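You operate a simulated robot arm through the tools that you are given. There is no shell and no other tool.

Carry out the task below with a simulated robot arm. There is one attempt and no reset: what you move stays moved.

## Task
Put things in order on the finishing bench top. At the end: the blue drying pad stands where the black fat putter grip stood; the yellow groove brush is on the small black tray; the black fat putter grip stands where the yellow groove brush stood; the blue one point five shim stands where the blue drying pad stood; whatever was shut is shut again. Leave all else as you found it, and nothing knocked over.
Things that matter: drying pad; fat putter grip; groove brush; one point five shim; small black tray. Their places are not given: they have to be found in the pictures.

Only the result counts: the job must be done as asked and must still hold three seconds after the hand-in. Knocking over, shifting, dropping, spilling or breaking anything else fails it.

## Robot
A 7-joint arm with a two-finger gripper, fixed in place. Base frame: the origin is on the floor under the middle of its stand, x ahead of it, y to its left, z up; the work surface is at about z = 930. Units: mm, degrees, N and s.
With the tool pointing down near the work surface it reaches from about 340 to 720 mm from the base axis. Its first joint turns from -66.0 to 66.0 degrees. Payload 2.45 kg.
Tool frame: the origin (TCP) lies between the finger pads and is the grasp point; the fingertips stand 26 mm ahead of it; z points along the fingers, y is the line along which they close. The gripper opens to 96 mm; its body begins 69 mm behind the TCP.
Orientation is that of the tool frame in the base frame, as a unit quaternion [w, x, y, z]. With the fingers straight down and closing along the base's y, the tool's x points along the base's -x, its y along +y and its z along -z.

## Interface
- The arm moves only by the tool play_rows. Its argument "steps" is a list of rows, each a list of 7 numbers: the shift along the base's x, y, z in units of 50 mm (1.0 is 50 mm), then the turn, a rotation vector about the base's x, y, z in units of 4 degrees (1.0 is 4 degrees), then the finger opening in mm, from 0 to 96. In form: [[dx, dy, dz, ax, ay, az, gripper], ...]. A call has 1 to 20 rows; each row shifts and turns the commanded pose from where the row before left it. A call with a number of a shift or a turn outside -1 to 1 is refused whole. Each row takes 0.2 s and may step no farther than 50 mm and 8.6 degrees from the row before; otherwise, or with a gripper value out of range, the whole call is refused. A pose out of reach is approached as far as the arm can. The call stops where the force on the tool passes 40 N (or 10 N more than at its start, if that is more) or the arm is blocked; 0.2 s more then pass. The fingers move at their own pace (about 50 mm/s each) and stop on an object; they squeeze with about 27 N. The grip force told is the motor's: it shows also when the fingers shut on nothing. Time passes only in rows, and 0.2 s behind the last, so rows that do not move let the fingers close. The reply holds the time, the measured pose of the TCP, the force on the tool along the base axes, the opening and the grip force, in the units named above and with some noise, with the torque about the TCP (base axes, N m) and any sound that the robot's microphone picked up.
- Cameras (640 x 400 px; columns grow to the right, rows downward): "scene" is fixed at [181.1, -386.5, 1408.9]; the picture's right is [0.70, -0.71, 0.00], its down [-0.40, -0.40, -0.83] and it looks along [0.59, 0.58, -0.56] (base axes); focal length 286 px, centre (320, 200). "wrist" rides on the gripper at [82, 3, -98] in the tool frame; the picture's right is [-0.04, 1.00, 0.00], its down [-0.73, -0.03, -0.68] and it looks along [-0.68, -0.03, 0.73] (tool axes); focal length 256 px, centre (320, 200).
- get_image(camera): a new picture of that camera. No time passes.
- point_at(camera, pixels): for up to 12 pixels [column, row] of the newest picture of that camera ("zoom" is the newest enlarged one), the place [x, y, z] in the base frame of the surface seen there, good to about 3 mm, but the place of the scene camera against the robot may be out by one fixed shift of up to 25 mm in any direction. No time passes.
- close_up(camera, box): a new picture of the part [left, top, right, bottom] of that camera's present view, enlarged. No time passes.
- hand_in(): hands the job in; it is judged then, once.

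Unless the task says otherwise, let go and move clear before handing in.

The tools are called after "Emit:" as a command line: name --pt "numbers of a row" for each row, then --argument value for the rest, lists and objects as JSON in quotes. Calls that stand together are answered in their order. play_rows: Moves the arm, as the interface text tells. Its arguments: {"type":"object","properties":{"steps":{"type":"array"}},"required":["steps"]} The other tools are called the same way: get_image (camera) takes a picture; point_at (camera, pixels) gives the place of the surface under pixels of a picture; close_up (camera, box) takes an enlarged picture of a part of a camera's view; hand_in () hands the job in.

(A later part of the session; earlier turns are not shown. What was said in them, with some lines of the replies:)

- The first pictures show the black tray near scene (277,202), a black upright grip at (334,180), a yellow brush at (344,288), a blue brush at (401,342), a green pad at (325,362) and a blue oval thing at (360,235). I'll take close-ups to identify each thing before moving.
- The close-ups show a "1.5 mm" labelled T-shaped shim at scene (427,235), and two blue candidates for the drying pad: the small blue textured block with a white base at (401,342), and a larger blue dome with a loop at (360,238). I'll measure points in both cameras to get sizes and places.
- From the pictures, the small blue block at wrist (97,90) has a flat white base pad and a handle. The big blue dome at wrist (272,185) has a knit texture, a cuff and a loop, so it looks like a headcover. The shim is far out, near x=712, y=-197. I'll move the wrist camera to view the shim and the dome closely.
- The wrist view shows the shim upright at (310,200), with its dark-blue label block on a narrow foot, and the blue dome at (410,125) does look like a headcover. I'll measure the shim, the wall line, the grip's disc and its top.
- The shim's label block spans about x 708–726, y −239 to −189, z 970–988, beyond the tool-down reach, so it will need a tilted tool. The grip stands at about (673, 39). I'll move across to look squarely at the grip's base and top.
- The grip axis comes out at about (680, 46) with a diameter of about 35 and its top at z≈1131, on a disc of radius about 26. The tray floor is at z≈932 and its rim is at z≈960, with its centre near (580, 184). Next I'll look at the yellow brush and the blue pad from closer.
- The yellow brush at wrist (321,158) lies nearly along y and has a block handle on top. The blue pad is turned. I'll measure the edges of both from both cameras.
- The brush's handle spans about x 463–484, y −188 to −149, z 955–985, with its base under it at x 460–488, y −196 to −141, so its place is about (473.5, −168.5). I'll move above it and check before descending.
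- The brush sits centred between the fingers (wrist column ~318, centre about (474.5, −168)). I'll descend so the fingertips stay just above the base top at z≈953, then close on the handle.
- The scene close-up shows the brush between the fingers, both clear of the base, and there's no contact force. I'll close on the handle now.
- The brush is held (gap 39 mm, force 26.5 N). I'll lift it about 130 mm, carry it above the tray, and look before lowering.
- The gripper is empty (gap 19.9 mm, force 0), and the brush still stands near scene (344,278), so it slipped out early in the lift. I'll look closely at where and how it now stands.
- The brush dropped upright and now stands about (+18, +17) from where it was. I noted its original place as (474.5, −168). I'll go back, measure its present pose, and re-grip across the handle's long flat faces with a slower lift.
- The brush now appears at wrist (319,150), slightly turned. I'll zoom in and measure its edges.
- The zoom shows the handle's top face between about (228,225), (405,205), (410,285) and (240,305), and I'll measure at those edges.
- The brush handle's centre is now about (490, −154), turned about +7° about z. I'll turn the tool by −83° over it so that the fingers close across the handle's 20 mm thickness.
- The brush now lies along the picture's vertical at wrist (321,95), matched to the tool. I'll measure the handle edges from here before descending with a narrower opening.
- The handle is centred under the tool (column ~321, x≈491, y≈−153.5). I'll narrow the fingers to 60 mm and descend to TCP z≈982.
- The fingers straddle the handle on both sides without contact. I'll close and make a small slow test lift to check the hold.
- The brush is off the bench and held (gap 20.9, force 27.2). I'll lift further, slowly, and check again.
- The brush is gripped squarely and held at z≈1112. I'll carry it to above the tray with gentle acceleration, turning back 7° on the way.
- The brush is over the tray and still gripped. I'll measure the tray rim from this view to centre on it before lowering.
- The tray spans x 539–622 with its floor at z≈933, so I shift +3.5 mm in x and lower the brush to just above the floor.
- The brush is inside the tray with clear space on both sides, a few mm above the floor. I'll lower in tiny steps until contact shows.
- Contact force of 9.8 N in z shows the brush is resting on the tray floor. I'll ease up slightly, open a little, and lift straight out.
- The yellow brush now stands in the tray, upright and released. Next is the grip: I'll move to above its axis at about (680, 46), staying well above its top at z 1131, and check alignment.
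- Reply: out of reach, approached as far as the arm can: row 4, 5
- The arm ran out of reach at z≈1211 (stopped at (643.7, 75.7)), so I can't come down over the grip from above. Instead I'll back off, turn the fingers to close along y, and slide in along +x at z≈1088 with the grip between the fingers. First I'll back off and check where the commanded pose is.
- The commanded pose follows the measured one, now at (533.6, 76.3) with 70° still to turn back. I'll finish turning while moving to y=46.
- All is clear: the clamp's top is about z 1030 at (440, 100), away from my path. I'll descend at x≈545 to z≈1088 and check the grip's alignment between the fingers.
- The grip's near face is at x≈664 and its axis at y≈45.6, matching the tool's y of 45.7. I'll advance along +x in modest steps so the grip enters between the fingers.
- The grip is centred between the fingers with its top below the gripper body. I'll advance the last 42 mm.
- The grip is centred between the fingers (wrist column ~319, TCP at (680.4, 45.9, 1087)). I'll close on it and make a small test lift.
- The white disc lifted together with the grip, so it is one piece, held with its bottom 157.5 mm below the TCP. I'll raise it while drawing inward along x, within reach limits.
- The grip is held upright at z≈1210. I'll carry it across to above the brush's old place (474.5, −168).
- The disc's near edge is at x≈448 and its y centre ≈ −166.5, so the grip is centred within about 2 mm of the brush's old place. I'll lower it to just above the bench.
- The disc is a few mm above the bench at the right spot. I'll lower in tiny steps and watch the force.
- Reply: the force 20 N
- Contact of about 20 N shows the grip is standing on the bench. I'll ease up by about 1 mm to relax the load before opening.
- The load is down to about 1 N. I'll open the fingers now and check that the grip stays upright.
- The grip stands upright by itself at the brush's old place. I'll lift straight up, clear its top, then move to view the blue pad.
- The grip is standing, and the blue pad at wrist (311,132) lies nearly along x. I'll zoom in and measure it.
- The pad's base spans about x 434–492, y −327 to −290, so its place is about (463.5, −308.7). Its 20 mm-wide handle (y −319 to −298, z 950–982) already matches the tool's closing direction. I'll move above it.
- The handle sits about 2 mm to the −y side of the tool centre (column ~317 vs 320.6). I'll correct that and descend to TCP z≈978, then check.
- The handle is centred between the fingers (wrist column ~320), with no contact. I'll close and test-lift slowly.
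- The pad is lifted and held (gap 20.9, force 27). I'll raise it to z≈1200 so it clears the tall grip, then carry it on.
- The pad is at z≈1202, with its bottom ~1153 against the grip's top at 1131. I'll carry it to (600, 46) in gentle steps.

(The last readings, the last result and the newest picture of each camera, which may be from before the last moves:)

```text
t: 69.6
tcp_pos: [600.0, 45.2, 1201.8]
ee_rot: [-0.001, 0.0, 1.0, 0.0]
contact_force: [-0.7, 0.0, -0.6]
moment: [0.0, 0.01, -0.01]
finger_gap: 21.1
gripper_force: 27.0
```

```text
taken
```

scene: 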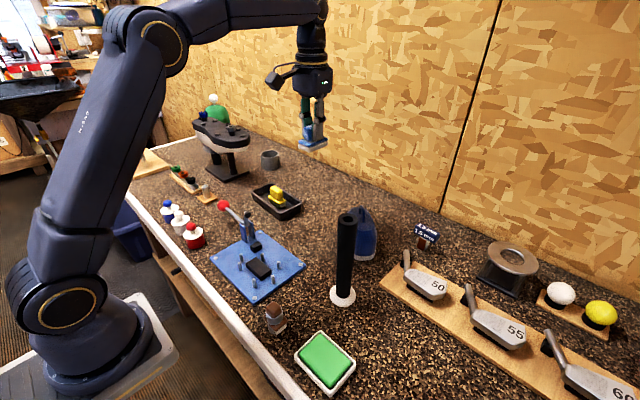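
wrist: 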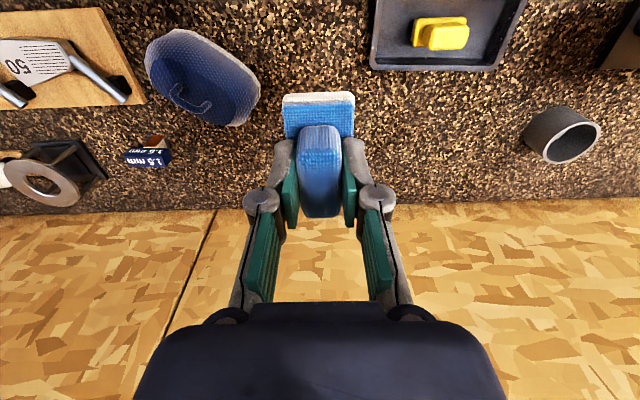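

The pad is held steady at (600, 45). I'll descend to z≈1042, move out to x=680, and look.

Emit:
play_rows --pt "0 0.016 -0.3 0 0 0 0" --pt "0 0 -0.5 0 0 0 0" --pt "0 0 -0.6 0 0 0 0" --pt "0 0 -0.6 0 0 0 0" --pt "0 0 -0.6 0 0 0 0" --pt "0 0 -0.4 0 0 0 0" --pt "0.2 0 -0.2 0 0 0 0" --pt "0.4 0 0 0 0 0 0" --pt "0.45 0 0 0 0 0 0" --pt "0.35 0 0 0 0 0 0" --pt "0.2 0 0 0 0 0 0" --pt "0 0 0 0 0 0 0"

Emit:
get_image --camera "wrist"

Emit:
close_up --camera "scene" --box '[260, 110, 400, 250]'

```text
t: 72.2
tcp_pos: [679.7, 46.1, 1043.6]
ee_rot: [-0.001, 0.001, 1.0, 0.0]
contact_force: [0.2, -0.8, 0.0]
moment: [0.02, 0.01, -0.03]
finger_gap: 20.9
gripper_force: 26.8
```

```text
taken
```

wrist: 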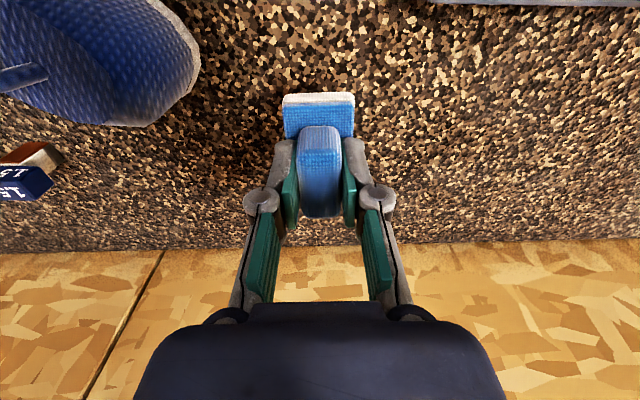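

```text
2.86 times, centred on (330, 180) of scene
```

zoom: 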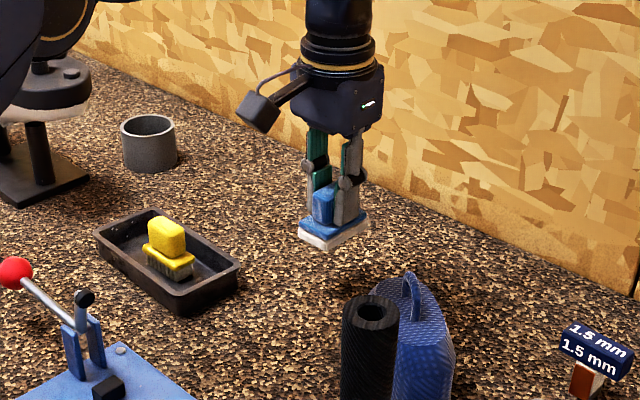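

The pad hangs level above the grip's old place at (680, 46). I'll lower to just above the bench.

Emit:
play_rows --pt "0 0 -0.3 0 0 0 0" --pt "0 0 -0.4 0 0 0 0" --pt "0 0 -0.3 0 0 0 0" --pt "0 0 -0.14 0 0 0 0" --pt "0 0 -0.06 0 0 0 0" --pt "0 0 0 0 0 0 0"

Emit:
play_rows --pt "0 0 -0.03 0 0 0 0" --pt "0 0 0 0 0 0 0"

```text
t: 73.6
tcp_pos: [679.9, 46.4, 982.0]
ee_rot: [0.001, 0.0, 1.0, 0.001]
contact_force: [-0.2, -0.1, 0.0]
moment: [0.04, -0.03, 0.0]
finger_gap: 20.9
gripper_force: 27.3
```

```text
t: 74.2
tcp_pos: [679.7, 46.4, 979.1]
ee_rot: [0.0, 0.0, 1.0, -0.001]
contact_force: [1.1, -0.1, 0.5]
moment: [-0.03, 0.02, -0.01]
finger_gap: 21.0
gripper_force: 27.0
```

Emit:
play_rows --pt "0 0 -0.03 0 0 0 0" --pt "0 0 0 0 0 0 0"

Emit:
close_up --camera "scene" --box '[280, 140, 380, 230]'

```text
t: 74.8
tcp_pos: [679.6, 46.6, 977.7]
ee_rot: [0.0, -0.001, 1.0, 0.0]
contact_force: [0.3, -0.2, -0.9]
moment: [0.01, -0.01, -0.02]
finger_gap: 20.9
gripper_force: 26.5
```

```text
4.44 times, centred on (330, 185) of scene
```

zoom: 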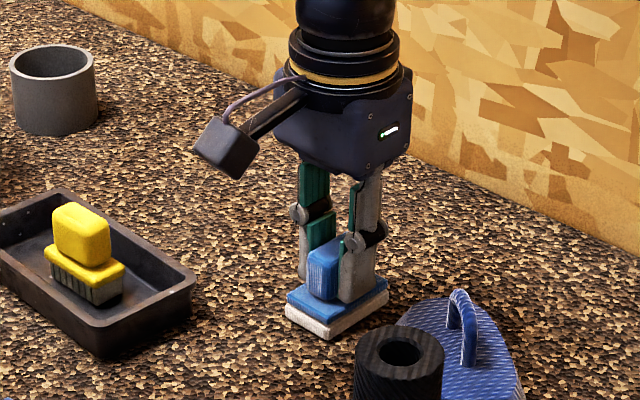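

Still no contact at 977.7, so I'll keep lowering in tiny steps.

Emit:
play_rows --pt "0 0 -0.02 0 0 0 0" --pt "0 0 0 0 0 0 0"

```text
t: 75.4
tcp_pos: [680.5, 46.3, 979.0]
ee_rot: [0.001, 0.0, 1.0, 0.0]
contact_force: [-2.5, 1.3, 8.0]
moment: [0.02, 0.16, 0.02]
finger_gap: 20.9
gripper_force: 26.9
```

Contact of 8 N shows the pad is resting on the bench. I'll ease up slightly, open, and lift straight up.

Emit:
play_rows --pt "0 0 0.015 0 0 0 0" --pt "0 0 0 0 0 0 26" --pt "0 0 0 0 0 0 36" --pt "0 0 0 0 0 0 50" --pt "0 0 0 0 0 0 50" --pt "0 0 0.2 0 0 0 50" --pt "0 0 0.4 0 0 0 50" --pt "0 0 0.6 0 0 0 50" --pt "0 0 0.6 0 0 0 50" --pt "0 0 0 0 0 0 50"

Emit:
get_image --camera "wrist"

Emit:
close_up --camera "scene" --box '[280, 120, 400, 230]'

```text
t: 77.6
tcp_pos: [678.8, 46.1, 1069.5]
ee_rot: [0.0, -0.001, 1.0, 0.0]
contact_force: [0.0, -0.3, 0.2]
moment: [0.01, 0.0, 0.01]
finger_gap: 50.0
gripper_force: 0.0
```

```text
taken
```

wrist: 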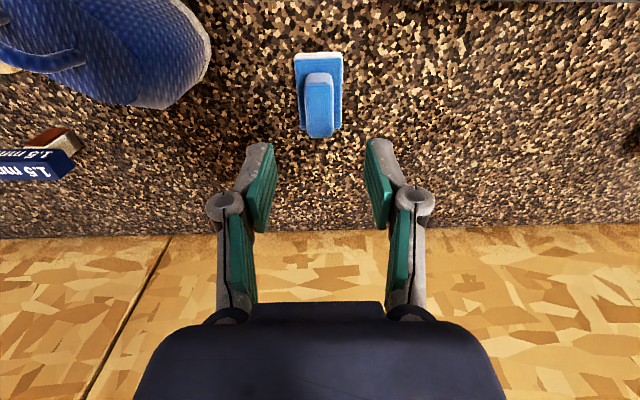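

```text
3.64 times, centred on (340, 175) of scene
```

zoom: 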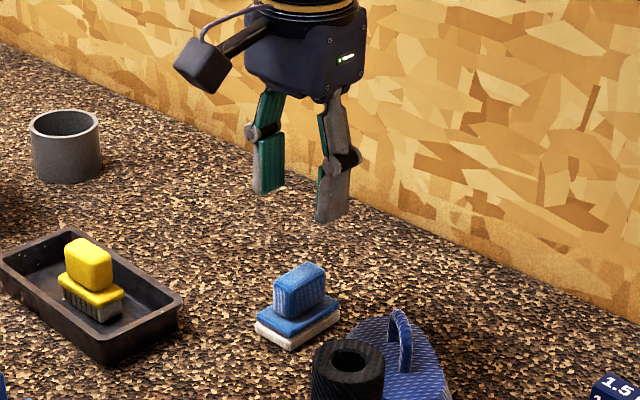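

The blue pad stands upright where the grip was. Now for the shim: I'll draw back and up, then go across to view the shim and the wedge rack beside it.

Emit:
play_rows --pt "-0.5 0 0.5 0 0 0 80" --pt "-0.5 0 0.5 0 0 0 80" --pt "-0.5 0 0.6 0 0 0 80" --pt "0 -0.6 0 0 0 0 80" --pt "0 -0.8 0 0 0 0 80" --pt "0 -0.8 0 0 0 0 80" --pt "0 -0.8 0 0 0 0 80" --pt "0 -0.8 0 0 0 0 80" --pt "0 -0.8 0 0 0 0 80" --pt "0 -0.5 0 0 0 0 80" --pt "0 0 0 0 0 0 80"

Emit:
get_image --camera "wrist"

Emit:
get_image --camera "scene"

```text
t: 80.0
tcp_pos: [605.3, -209.4, 1149.3]
ee_rot: [0.0, 0.001, 1.0, 0.0]
contact_force: [-0.6, -0.1, -0.5]
moment: [-0.03, 0.0, -0.02]
finger_gap: 80.3
gripper_force: 0.0
```

```text
taken
```

wrist: 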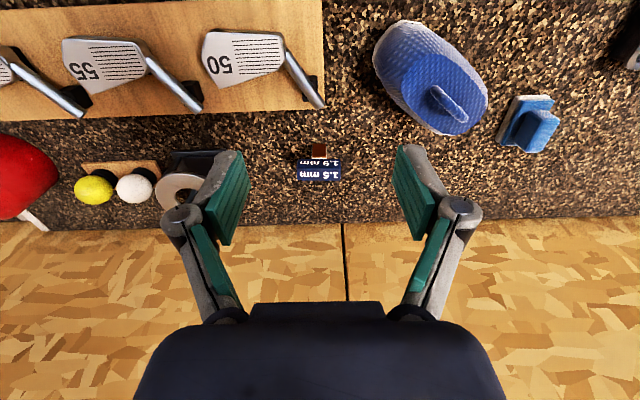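

```text
taken
```

scene: 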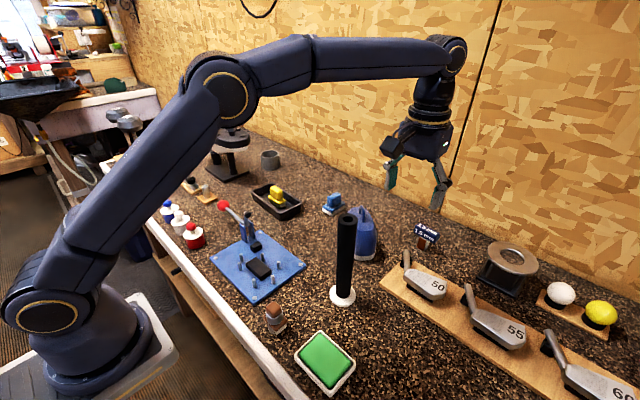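

Pad, grip and brush all stand in place. Now I'll measure the shim at wrist (319,165), the "50" hosel tip at (320,104), the ring stand at (190,185) and the headcover loop at (450,100).

Emit:
point_at --camera "wrist" --pixels '[[299, 163], [340, 163], [299, 179], [340, 179], [320, 171], [319, 150], [320, 103], [300, 75], [285, 50], [245, 45], [190, 180], [450, 98]]'

Emit:
close_up --camera "wrist" --box '[270, 80, 370, 200]'

```text
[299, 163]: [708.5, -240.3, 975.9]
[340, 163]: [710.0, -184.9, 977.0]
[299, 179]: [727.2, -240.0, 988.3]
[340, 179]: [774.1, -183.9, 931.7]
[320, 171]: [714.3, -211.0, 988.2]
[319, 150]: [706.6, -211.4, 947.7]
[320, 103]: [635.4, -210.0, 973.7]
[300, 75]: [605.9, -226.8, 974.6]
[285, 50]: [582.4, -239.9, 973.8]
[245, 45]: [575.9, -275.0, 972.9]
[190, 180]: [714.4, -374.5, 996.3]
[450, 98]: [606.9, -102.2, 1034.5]
```

```text
3.33 times, centred on (320, 140) of wrist
```

zoom: 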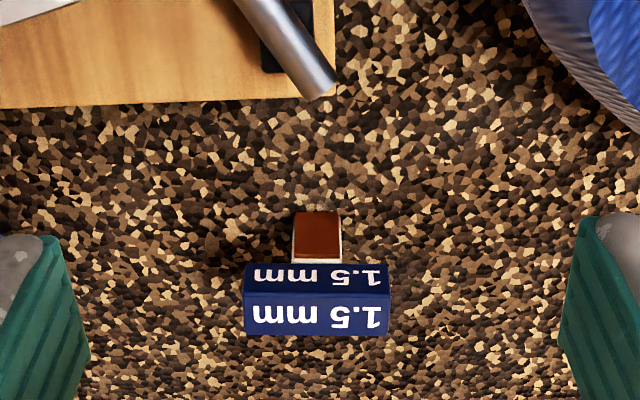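

The shim's label block is about 58 mm long along y, centred near (717.5, −213), and the nearby hosel tip reaches only z≈985 at (635, −210). I'll tilt the tool 20° outward about −y while moving toward a pre-approach point, with fingers wide open.

Emit:
play_rows --pt "0.22 -0.014 -0.2 0 -1 0 92" --pt "0.22 -0.014 -0.2 0 -1 0 92" --pt "0.22 -0.014 -0.2 0 -1 0 92" --pt "0.22 -0.014 -0.2 0 -1 0 92" --pt "0.22 -0.014 -0.2 0 -1 0 92" --pt "0 0 0 0 0 0 92"

Emit:
get_image --camera "wrist"

Emit:
get_image --camera "scene"

```text
t: 81.4
tcp_pos: [659.7, -212.6, 1098.2]
ee_rot: [0.175, 0.001, 0.985, 0.0]
contact_force: [0.0, -0.5, -0.3]
moment: [-0.03, 0.0, 0.03]
finger_gap: 91.9
gripper_force: 0.0
```

```text
taken
```

wrist: 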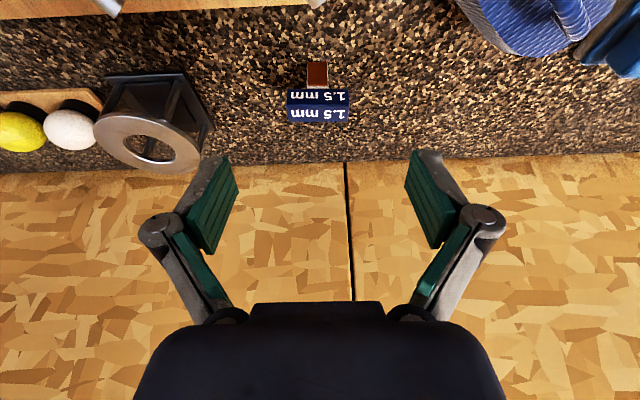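

```text
taken
```

scene: 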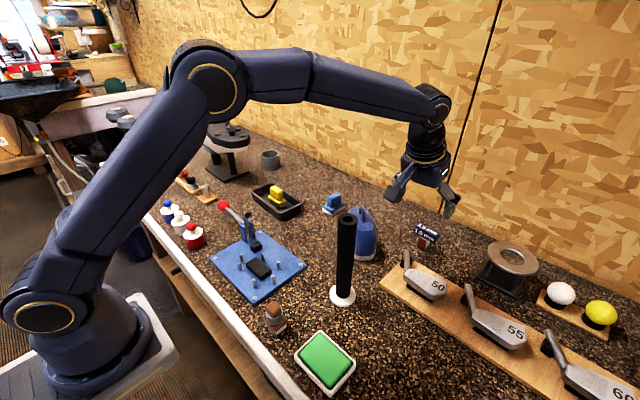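

The tilt is reached without trouble (TCP (659.7, −212.6, 1098)). I'll move to a point 60 mm short of the shim along the tool axis and check alignment.

Emit:
play_rows --pt "0.25 -0.007 -0.39 0 0 0 92" --pt "0.25 -0.007 -0.39 0 0 0 92" --pt "0.246 0 -0.39 0 0 0 92" --pt "0 0 0 0 0 0 92"

Emit:
get_image --camera "wrist"

Emit:
close_up --camera "scene" --box '[370, 160, 490, 270]'

```text
t: 82.4
tcp_pos: [697.8, -212.4, 1039.6]
ee_rot: [0.174, 0.001, 0.985, -0.001]
contact_force: [0.3, -0.8, -0.2]
moment: [0.0, 0.03, 0.02]
finger_gap: 91.9
gripper_force: 0.1
```

```text
taken
```

wrist: 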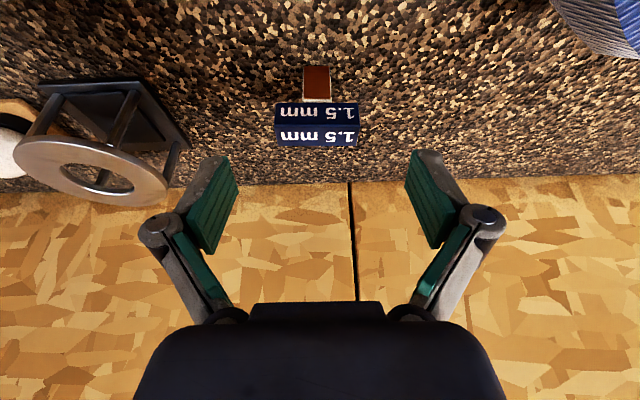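

```text
3.64 times, centred on (430, 215) of scene
```

zoom: 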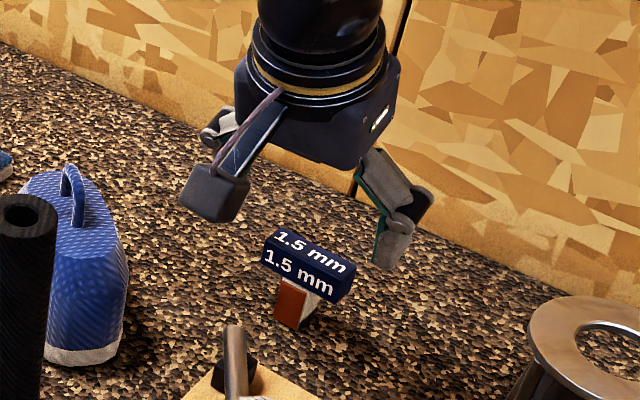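

The label sits between the fingers in view (columns 275–358). I'll measure its edges precisely before the final approach.

Emit:
point_at --camera "wrist" --pixels '[[278, 114], [355, 114], [278, 140], [355, 140], [317, 127], [317, 145], [317, 106], [304, 85], [329, 85], [317, 85], [317, 70], [317, 100]]'

Emit:
close_up --camera "wrist" --box '[260, 55, 380, 155]'

```text
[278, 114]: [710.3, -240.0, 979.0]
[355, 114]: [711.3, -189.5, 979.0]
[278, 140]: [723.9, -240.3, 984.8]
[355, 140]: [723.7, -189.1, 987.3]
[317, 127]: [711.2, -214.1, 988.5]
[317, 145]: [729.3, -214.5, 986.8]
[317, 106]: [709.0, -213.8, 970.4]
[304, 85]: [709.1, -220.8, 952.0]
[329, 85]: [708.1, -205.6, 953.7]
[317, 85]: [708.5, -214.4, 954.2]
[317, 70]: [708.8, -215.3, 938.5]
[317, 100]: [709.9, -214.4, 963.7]
```

```text
4.00 times, centred on (320, 105) of wrist
```

zoom: 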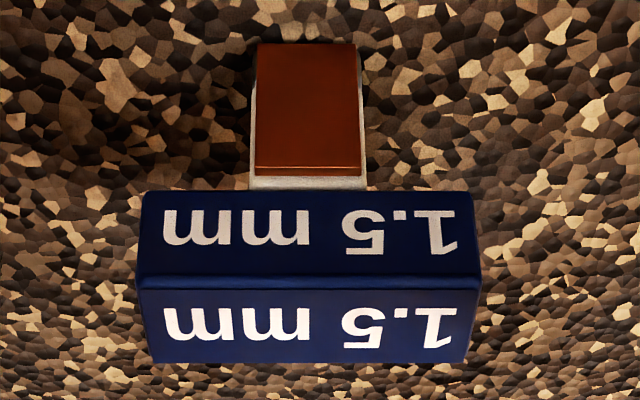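

The label's centre is about (719, −214.7, 979), so I shift −2.3 mm in y and advance the last 60 mm along the tool axis.

Emit:
play_rows --pt "0.106 -0.046 -0.283 0 0 0 92" --pt "0.106 0 -0.283 0 0 0 92" --pt "0.106 0 -0.283 0 0 0 92" --pt "0.106 0 -0.283 0 0 0 92" --pt "0 0 0 0 0 0 92"

Emit:
get_image --camera "wrist"

Emit:
close_up --camera "scene" --box '[370, 170, 490, 270]'

```text
t: 83.6
tcp_pos: [719.3, -214.6, 983.9]
ee_rot: [0.173, 0.0, 0.985, 0.0]
contact_force: [0.4, -0.7, -0.4]
moment: [-0.03, 0.0, 0.03]
finger_gap: 91.7
gripper_force: 0.0
```

```text
taken
```

wrist: 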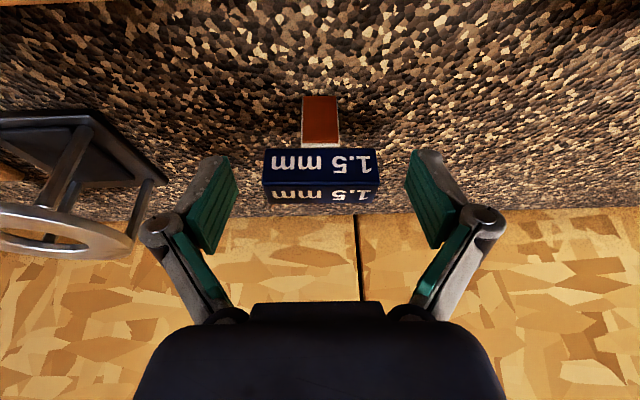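

```text
4.00 times, centred on (430, 220) of scene
```

zoom: 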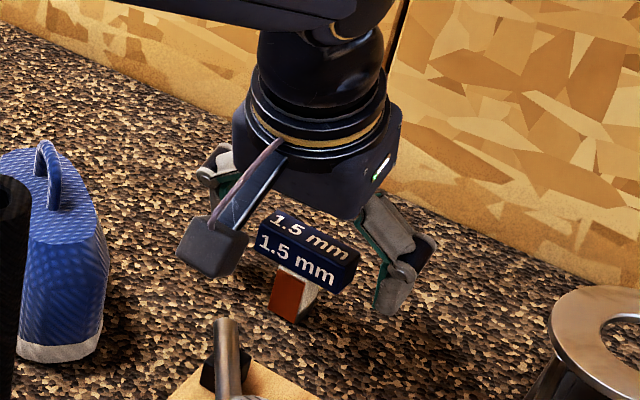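

The label is centred between the pads (columns 263–378, mid 320.5). I'll close gently and test-lift.

Emit:
play_rows --pt "0 0 0 0 0 0 80" --pt "0 0 0 0 0 0 68" --pt "0 0 0 0 0 0 58" --pt "0 0 0 0 0 0 50" --pt "0 0 0 0 0 0 30" --pt "0 0 0 0 0 0 0" --pt "0 0 0 0 0 0 0" --pt "0 0 0 0 0 0 0"

Emit:
get_image --camera "wrist"

Emit:
close_up --camera "scene" --box '[370, 170, 490, 270]'

```text
t: 85.4
tcp_pos: [718.6, -215.2, 984.3]
ee_rot: [0.173, 0.0, 0.985, 0.0]
contact_force: [-0.6, 0.1, 2.7]
moment: [0.03, 0.04, 0.04]
finger_gap: 55.0
gripper_force: 26.7
```

```text
taken
```

wrist: 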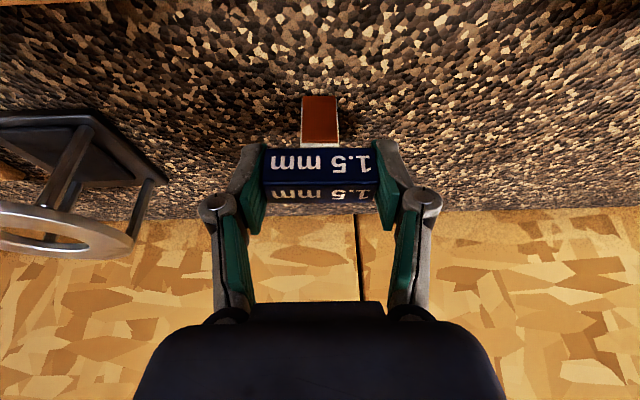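

```text
4.00 times, centred on (430, 220) of scene
```

zoom: 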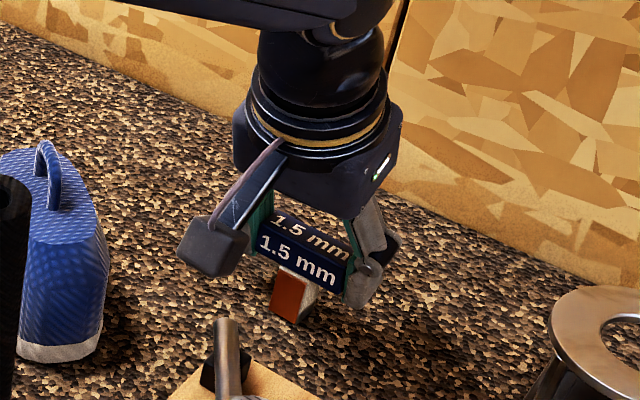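

The fingers have closed on the label ends (gap 55, force 26.7). I'll test-lift very slowly by about 10 mm.

Emit:
play_rows --pt "0 0 0.03 0 0 0 0" --pt "0 0 0.05 0 0 0 0" --pt "0 0 0.06 0 0 0 0" --pt "0 0 0.06 0 0 0 0" --pt "0 0 0 0 0 0 0"

Emit:
get_image --camera "wrist"

Emit:
close_up --camera "scene" --box '[370, 170, 490, 270]'

```text
t: 86.6
tcp_pos: [719.0, -216.6, 994.2]
ee_rot: [0.174, 0.0, 0.985, 0.0]
contact_force: [0.5, 0.3, -1.1]
moment: [0.02, 0.01, -0.02]
finger_gap: 55.3
gripper_force: 26.8
```

```text
taken
```

wrist: 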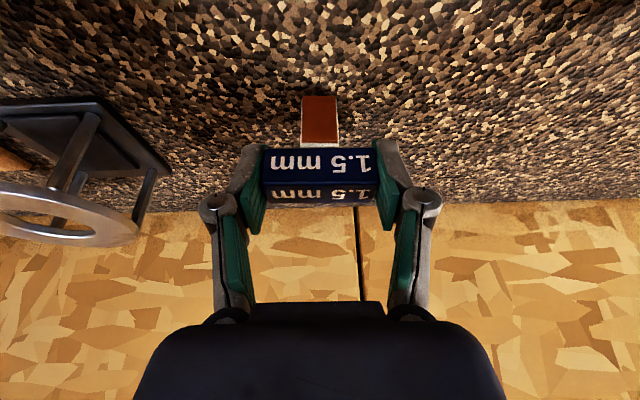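

```text
4.00 times, centred on (430, 220) of scene
```

zoom: 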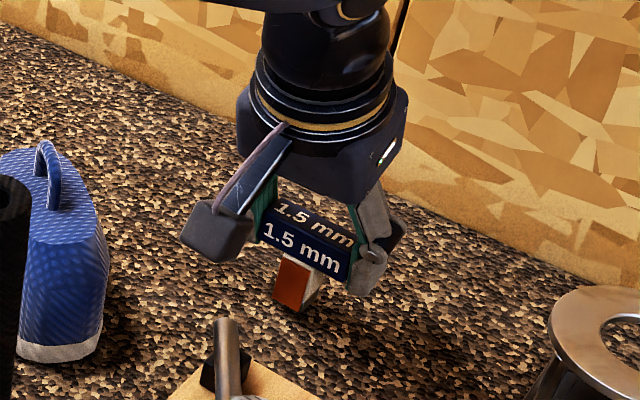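

The shim is off the bench and hasn't moved relative to the fingers. I'll continue lifting slowly to z≈1095.

Emit:
play_rows --pt "0 0 0.06 0 0 0 0" --pt "0 0 0.1 0 0 0 0" --pt "0 0 0.15 0 0 0 0" --pt "0 0 0.18 0 0 0 0" --pt "0 0 0.18 0 0 0 0" --pt "0 0 0.18 0 0 0 0" --pt "0 0 0.18 0 0 0 0" --pt "0 0 0.18 0 0 0 0" --pt "0 0 0.18 0 0 0 0" --pt "0 0 0.18 0 0 0 0" --pt "0 0 0.18 0 0 0 0" --pt "0 0 0.14 0 0 0 0" --pt "0 0 0.1 0 0 0 0" --pt "0 0 0.05 0 0 0 0" --pt "0 0 0 0 0 0 0"

Emit:
get_image --camera "wrist"

```text
t: 89.8
tcp_pos: [717.8, -215.5, 1096.6]
ee_rot: [0.173, 0.0, 0.985, 0.0]
contact_force: [0.5, 0.4, -0.7]
moment: [0.0, 0.0, 0.0]
finger_gap: 55.2
gripper_force: 27.1
```

```text
taken
```

wrist: 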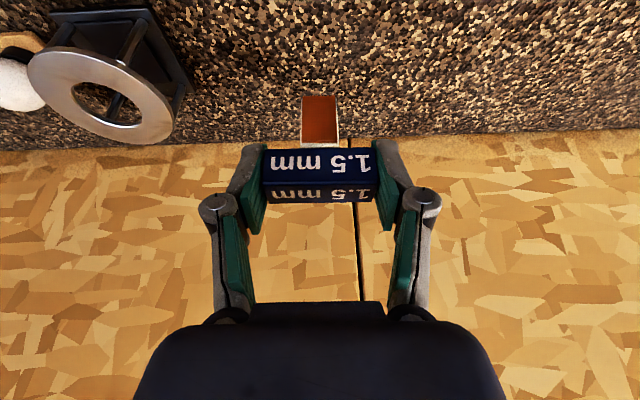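

The shim is still held exactly as gripped. I'll move it first to (638, −305), then inward toward the pad's old place, keeping the same tilt.

Emit:
play_rows --pt "-0.1 -0.112 0 0 0 0 0" --pt "-0.2 -0.225 0 0 0 0 0" --pt "-0.333 -0.375 0 0 0 0 0" --pt "-0.333 -0.375 0 0 0 0 0" --pt "-0.333 -0.375 0 0 0 0 0" --pt "-0.2 -0.225 0 0 0 0 0" --pt "-0.1 -0.112 0 0 0 0 0" --pt "0 0 0 0 0 0 0"

Emit:
get_image --camera "scene"

Emit:
get_image --camera "wrist"

```text
t: 91.6
tcp_pos: [638.2, -305.5, 1096.3]
ee_rot: [0.174, 0.0, 0.985, 0.0]
contact_force: [-0.8, 0.1, -1.0]
moment: [-0.01, -0.03, 0.02]
finger_gap: 55.0
gripper_force: 27.0
```

```text
taken
```

scene: 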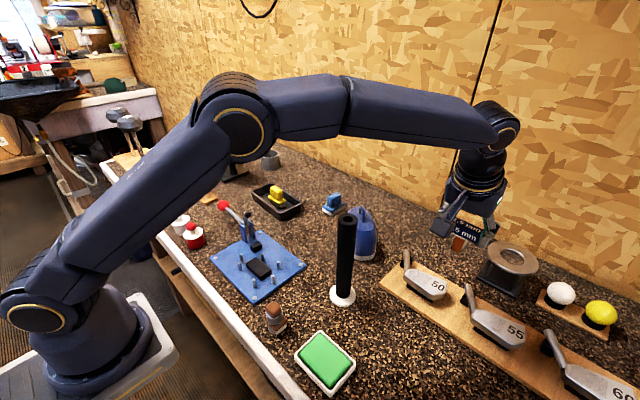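

```text
taken
```

wrist: 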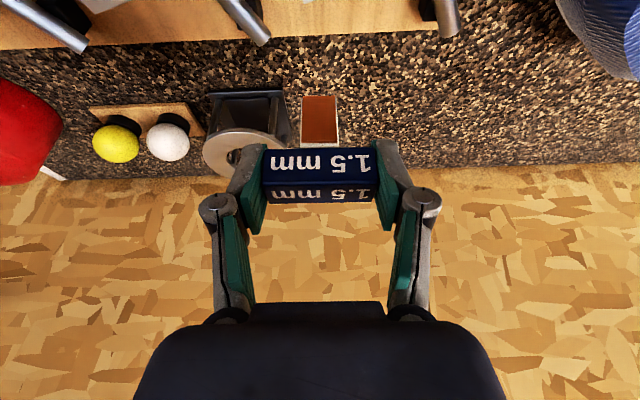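

The shim is steady at (638, −305.5). I'll move it inward to above the pad's old place (463.5, −309.5).

Emit:
play_rows --pt "-0.13 -0.003 0 0 0 0 0" --pt "-0.27 -0.006 0 0 0 0 0" --pt "-0.445 -0.01 0 0 0 0 0" --pt "-0.445 -0.01 0 0 0 0 0" --pt "-0.445 -0.01 0 0 0 0 0" --pt "-0.445 -0.01 0 0 0 0 0" --pt "-0.445 -0.01 0 0 0 0 0" --pt "-0.445 -0.01 0 0 0 0 0" --pt "-0.27 -0.006 0 0 0 0 0" --pt "-0.13 -0.003 0 0 0 0 0" --pt "0 0 0 0 0 0 0"

Emit:
get_image --camera "scene"

Emit:
get_image --camera "wrist"

```text
t: 94.0
tcp_pos: [465.3, -309.4, 1095.9]
ee_rot: [0.173, 0.001, 0.985, 0.0]
contact_force: [0.3, -0.5, -0.4]
moment: [0.01, 0.0, 0.04]
finger_gap: 55.2
gripper_force: 27.1
```

```text
taken
```

scene: 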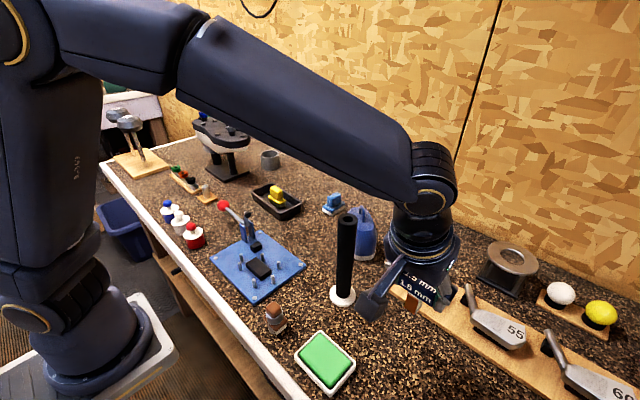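

```text
taken
```

wrist: 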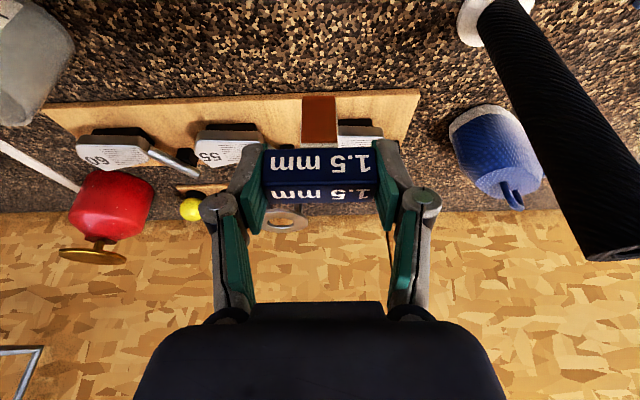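

The shim hangs above the pad's old place. I'll check the foot's exact position with the wrist camera before lowering.

Emit:
point_at --camera "wrist" --pixels '[[304, 120], [334, 120], [319, 120], [319, 100], [319, 140], [319, 160], [268, 165], [373, 165], [319, 195], [319, 180]]'

```text
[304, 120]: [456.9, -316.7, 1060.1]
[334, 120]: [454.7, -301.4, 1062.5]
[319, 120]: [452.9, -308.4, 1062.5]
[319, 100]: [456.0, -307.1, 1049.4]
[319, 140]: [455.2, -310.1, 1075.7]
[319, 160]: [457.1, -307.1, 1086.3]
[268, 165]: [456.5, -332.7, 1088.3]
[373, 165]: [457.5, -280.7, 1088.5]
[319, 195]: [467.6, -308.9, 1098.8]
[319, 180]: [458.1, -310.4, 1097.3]
```

The shim hangs upright with its front at x≈456, y centre ≈ −309. I'll shift −1.5 mm in x and lower to just above the bench.

Emit:
play_rows --pt "-0.03 0 -0.2 0 0 0 0" --pt "0 0 -0.35 0 0 0 0" --pt "0 0 -0.4 0 0 0 0" --pt "0 0 -0.4 0 0 0 0" --pt "0 0 -0.35 0 0 0 0" --pt "0 0 -0.2 0 0 0 0" --pt "0 0 -0.12 0 0 0 0" --pt "0 0 -0.06 0 0 0 0" --pt "0 0 0 0 0 0 0"

Emit:
get_image --camera "wrist"

Emit:
close_up --camera "scene" --box '[340, 260, 480, 380]'

```text
t: 96.0
tcp_pos: [463.5, -310.0, 991.1]
ee_rot: [0.174, 0.0, 0.985, 0.0]
contact_force: [0.3, -0.1, -0.4]
moment: [0.0, 0.01, 0.01]
finger_gap: 54.8
gripper_force: 26.9
```

```text
taken
```

wrist: 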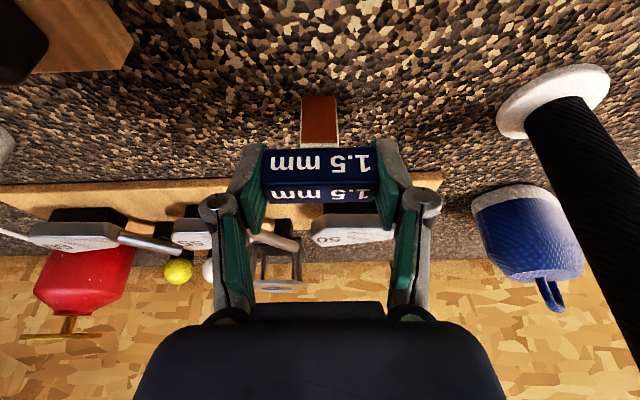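

```text
3.33 times, centred on (410, 320) of scene
```

zoom: 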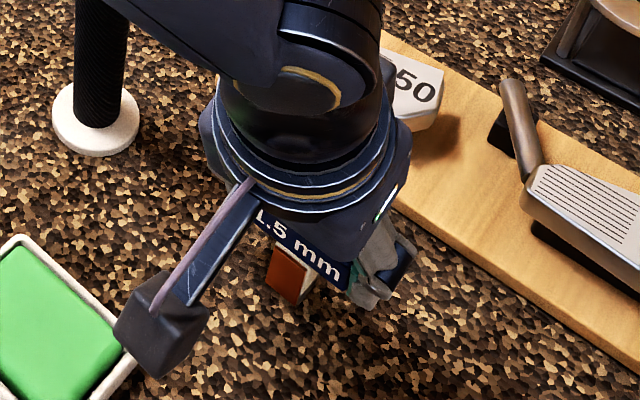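

It is about 7 mm above the bench and clear all round. I'll lower in tiny steps until contact.

Emit:
play_rows --pt "0 0 -0.05 0 0 0 0" --pt "0 0 -0.03 0 0 0 0" --pt "0 0 0 0 0 0 0"

Emit:
play_rows --pt "0 0 -0.02 0 0 0 0" --pt "0 0 0 0 0 0 0"

```text
t: 96.8
tcp_pos: [464.0, -309.8, 987.0]
ee_rot: [0.173, 0.001, 0.985, 0.0]
contact_force: [-0.2, 0.6, -1.2]
moment: [-0.03, 0.02, 0.02]
finger_gap: 55.0
gripper_force: 27.0
```

```text
t: 97.4
tcp_pos: [463.2, -309.6, 985.7]
ee_rot: [0.173, 0.0, 0.985, 0.0]
contact_force: [0.1, -1.0, -0.6]
moment: [-0.01, -0.03, 0.0]
finger_gap: 55.1
gripper_force: 26.7
```

Emit:
play_rows --pt "0 0 -0.02 0 0 0 0" --pt "0 0 0 0 0 0 0"

```text
t: 98.0
tcp_pos: [464.8, -309.6, 987.3]
ee_rot: [0.174, 0.0, 0.985, 0.0]
contact_force: [0.0, 0.6, -0.9]
moment: [0.03, -0.02, 0.01]
finger_gap: 55.0
gripper_force: 26.9
```

Emit:
play_rows --pt "0 0 -0.02 0 0 0 0" --pt "0 0 0 0 0 0 0"

```text
t: 98.6
tcp_pos: [464.8, -310.1, 984.4]
ee_rot: [0.174, 0.001, 0.985, -0.001]
contact_force: [0.1, -0.1, 0.1]
moment: [0.03, 0.01, 0.0]
finger_gap: 54.9
gripper_force: 27.1
```

Emit:
play_rows --pt "0 0 -0.02 0 0 0 0" --pt "0 0 0 0 0 0 0"

```text
t: 99.2
tcp_pos: [463.6, -310.4, 984.5]
ee_rot: [0.175, 0.0, 0.985, 0.0]
contact_force: [-2.7, 1.7, 10.0]
moment: [0.09, 0.12, 0.01]
finger_gap: 55.0
gripper_force: 27.2
```

Contact of 10 N shows the shim's foot is on the bench. I'll ease up slightly and check the residual load.

Emit:
play_rows --pt "0 0 0.015 0 0 0 0" --pt "0 0 0 0 0 0 0"

```text
t: 99.8
tcp_pos: [464.1, -308.3, 984.2]
ee_rot: [0.174, 0.0, 0.985, 0.0]
contact_force: [1.4, -1.6, 2.3]
moment: [-0.04, -0.08, -0.02]
finger_gap: 55.0
gripper_force: 25.9
```

The residual load is about 2 N. I'll open slowly and evenly, then look.

Emit:
play_rows --pt "0 0 0 0 0 0 56" --pt "0 0 0 0 0 0 58" --pt "0 0 0 0 0 0 62" --pt "0 0 0 0 0 0 70" --pt "0 0 0 0 0 0 80" --pt "0 0 0 0 0 0 92" --pt "0 0 0 0 0 0 92" --pt "0 0 0 0 0 0 92"

Emit:
get_image --camera "wrist"

Emit:
close_up --camera "scene" --box '[340, 260, 480, 380]'

```text
t: 101.6
tcp_pos: [464.4, -309.8, 984.1]
ee_rot: [0.173, 0.0, 0.985, 0.0]
contact_force: [-0.1, -0.2, 0.1]
moment: [0.0, -0.02, 0.02]
finger_gap: 92.0
gripper_force: 0.1
```

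```text
taken
```

wrist: 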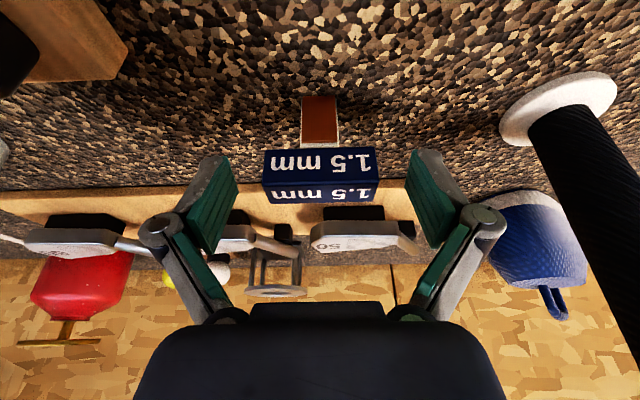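

```text
3.33 times, centred on (410, 320) of scene
```

zoom: 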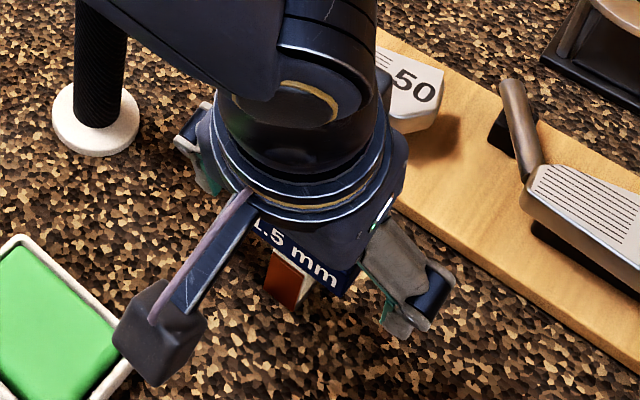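

The shim stands on its own with the fingers open clear of both ends. I'll retreat along the tool axis and rise.

Emit:
play_rows --pt "-0.068 0 0.188 0 0 0 92" --pt "-0.137 0 0.376 0 0 0 92" --pt "-0.17 0 0.47 0 0 0 92" --pt "-0.17 0 0.47 0 0 0 92" --pt "-0.17 0 0.47 0 0 0 92" --pt "0 0 0.6 0 0 0 92" --pt "0 0 0.8 0 0 0 92" --pt "0 0 0 0 0 0 92"

Emit:
get_image --camera "wrist"

Emit:
get_image --camera "scene"

```text
t: 103.4
tcp_pos: [427.4, -308.9, 1153.8]
ee_rot: [0.174, -0.001, 0.985, 0.001]
contact_force: [0.1, -0.2, 0.6]
moment: [-0.01, 0.02, -0.01]
finger_gap: 92.0
gripper_force: 0.0
```

```text
taken
```

wrist: 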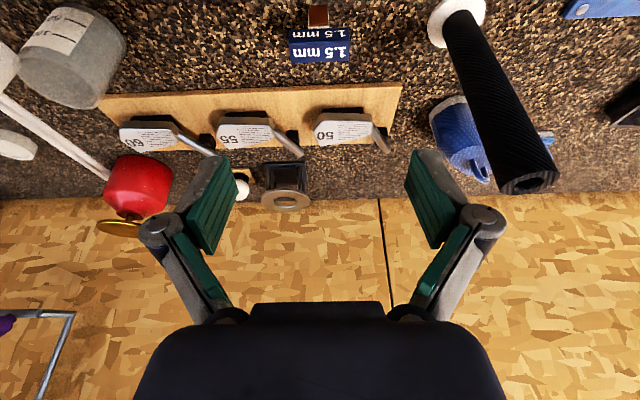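

```text
taken
```

scene: 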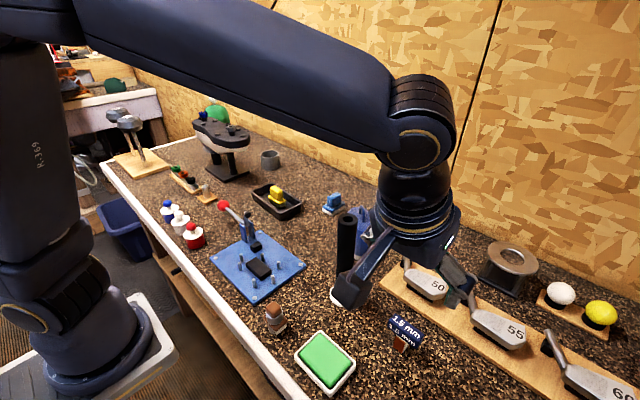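

The shim stands upright at the pad's old place, the grip stands, and the pad and brush are in place. I'll raise and untilt the arm, then check all positions.

Emit:
play_rows --pt "-0.2 0 0.5 0 1 0 92" --pt "-0.2 0 0.5 0 1 0 92" --pt "-0.2 0 0.2 0 1 0 92" --pt "-0.2 0 0 0 1 0 92" --pt "0 0 0 0 1 0 92" --pt "0 0 0 0 0 0 92"

Emit:
get_image --camera "wrist"

Emit:
close_up --camera "wrist" --box '[220, 60, 480, 240]'

```text
t: 104.8
tcp_pos: [387.4, -309.9, 1213.6]
ee_rot: [0.0, 0.0, 1.0, 0.0]
contact_force: [-0.1, -0.2, 0.0]
moment: [-0.01, 0.0, -0.01]
finger_gap: 92.2
gripper_force: 0.0
```

```text
taken
```

wrist: 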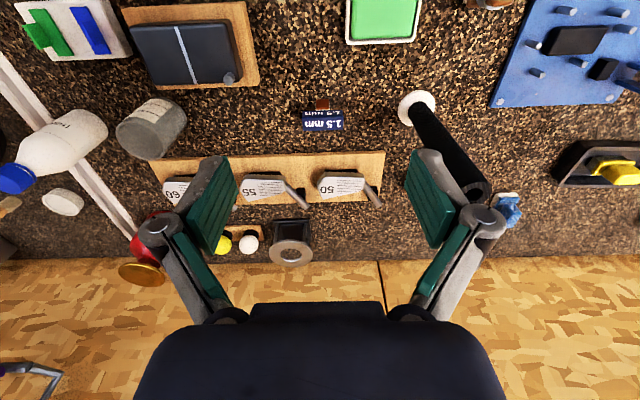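

```text
2.22 times, centred on (350, 150) of wrist
```

zoom: 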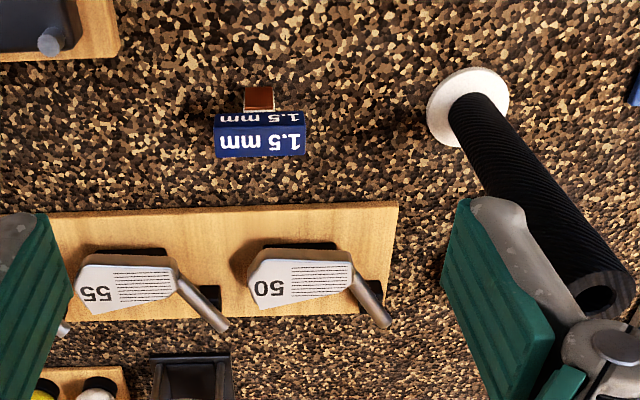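

The shim stands straight and nothing around it has moved. I'll take the arm back to its starting area, high above everything, and take the final verification pictures.

Emit:
play_rows --pt "0 0.4 0 0 0 0 92" --pt "0 0.7 0 0 0 0 92" --pt "0 0.7 0 0 0 0 92" --pt "0 0.7 0 0 0 0 92" --pt "0 0.7 0 0 0 0 92" --pt "0.1 0.7 0 0 0 0 92" --pt "0.2 0.7 0 0 0 0 96" --pt "0.3 0.7 -0.1 0 0 0 96" --pt "0.3 0.5 -0.2 0 0 0 96" --pt "0 0 0 0 0 0 96" --pt "0 0 0 0 0 0 96"

Emit:
get_image --camera "scene"

Emit:
get_image --camera "wrist"

Emit:
close_up --camera "scene" --box '[230, 160, 450, 380]'

```text
t: 107.2
tcp_pos: [431.8, -21.3, 1198.5]
ee_rot: [0.0, 0.001, 1.0, 0.0]
contact_force: [-0.7, 0.3, 0.1]
moment: [0.0, 0.01, 0.04]
finger_gap: 96.0
gripper_force: 0.1
```

```text
taken
```

scene: 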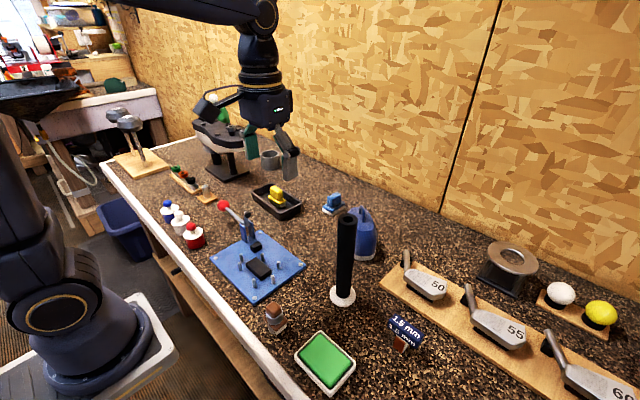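

```text
taken
```

wrist: 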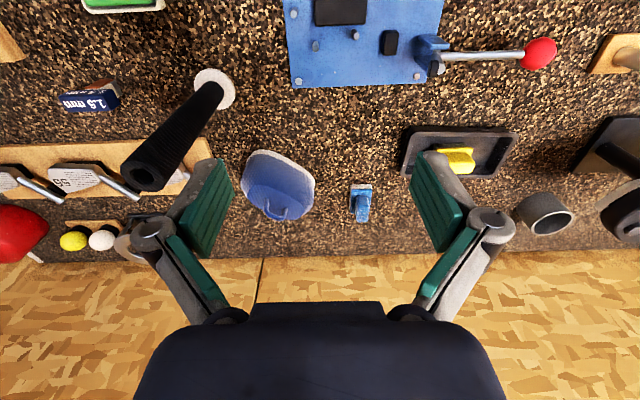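

```text
1.82 times, centred on (340, 270) of scene
```

zoom: 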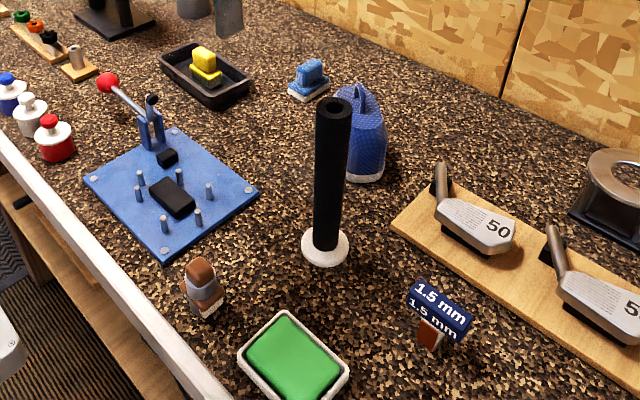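

All four things stand where intended and the arm is clear. I'll do a last position check by measuring the pad, the grip's disc and the shim from the wrist view.

Emit:
point_at --camera "wrist" --pixels '[[197, 85], [233, 92], [222, 72], [215, 70], [351, 190], [371, 188], [361, 212], [361, 186], [92, 98], [63, 100], [120, 95], [103, 82]]'

Emit:
point_at --camera "scene" --pixels '[[332, 298], [353, 298], [343, 305], [324, 208], [343, 207], [333, 214], [401, 345], [396, 345], [277, 190], [335, 205]]'

Emit:
close_up --camera "wrist" --box '[320, 120, 420, 240]'

```text
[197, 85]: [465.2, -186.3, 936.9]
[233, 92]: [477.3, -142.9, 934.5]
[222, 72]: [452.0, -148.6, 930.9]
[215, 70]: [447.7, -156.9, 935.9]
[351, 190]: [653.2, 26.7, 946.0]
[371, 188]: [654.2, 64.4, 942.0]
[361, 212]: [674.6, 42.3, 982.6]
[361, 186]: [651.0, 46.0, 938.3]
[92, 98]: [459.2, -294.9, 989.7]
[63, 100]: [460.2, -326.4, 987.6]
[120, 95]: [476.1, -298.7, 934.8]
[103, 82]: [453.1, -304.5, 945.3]
```

```text
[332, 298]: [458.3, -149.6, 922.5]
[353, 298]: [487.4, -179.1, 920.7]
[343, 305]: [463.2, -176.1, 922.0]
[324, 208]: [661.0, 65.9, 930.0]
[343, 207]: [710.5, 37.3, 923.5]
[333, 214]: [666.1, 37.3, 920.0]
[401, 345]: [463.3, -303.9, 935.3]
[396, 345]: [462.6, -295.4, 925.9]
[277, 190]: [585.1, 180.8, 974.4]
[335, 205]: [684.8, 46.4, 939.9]
```

```text
3.33 times, centred on (370, 180) of wrist
```

zoom: 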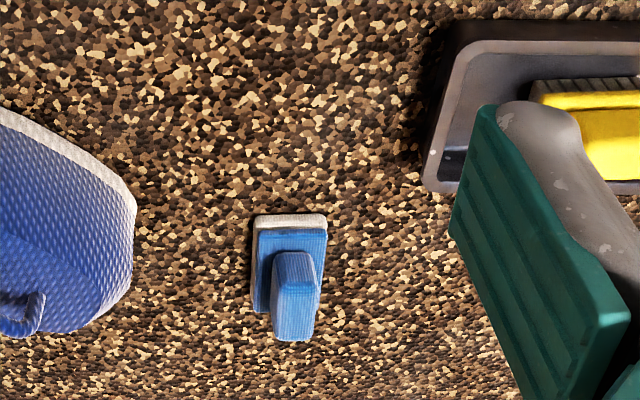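

The pad's near edge is at x≈652 with y 26.7–64.4, so its centre is about (681, 45.5). The grip's disc is centred near (474, −167), the shim near (463, −309), and the brush is in the tray. Nothing was opened and the arm is clear with the gripper empty, so I'll hand the job in.

Emit:
hand_in

```text
The job is handed in.
```

The last readings show all four things upright where you asked for them, and the job is handed in. I haven't seen a verdict on it.

| Thing | Where it is now | Measured centre (x, y, mm) | Spot it had to fill (x, y, mm) |
|---|---|---|---|
| Yellow groove brush | On the small black tray | about (582, 183), from the release point | anywhere on the tray |
| Black fat putter grip | Where the brush stood | about (474, −167) | (474.5, −168) |
| Blue drying pad | Where the grip stood | about (681, 45.5) | (680, 46) |
| Blue 1.5 shim | Where the pad stood | about (463, −309) | (463.5, −309.5) |

- **Brush dropped once:** on the first lift the brush slipped out of the fingers. It landed upright about 24 mm from its spot, without touching anything else I could see. I had already measured its original place, re-gripped it across the flat faces, and set it in the tray.
- **Which blue thing is the drying pad:** there were two candidates. I took the small blue block with the white base as the pad, and left the larger blue dome with the loop alone because it looks like a headcover.
- **Shut things:** I opened nothing, so there was nothing to shut again.

The arm is back near its starting position with the gripper empty.
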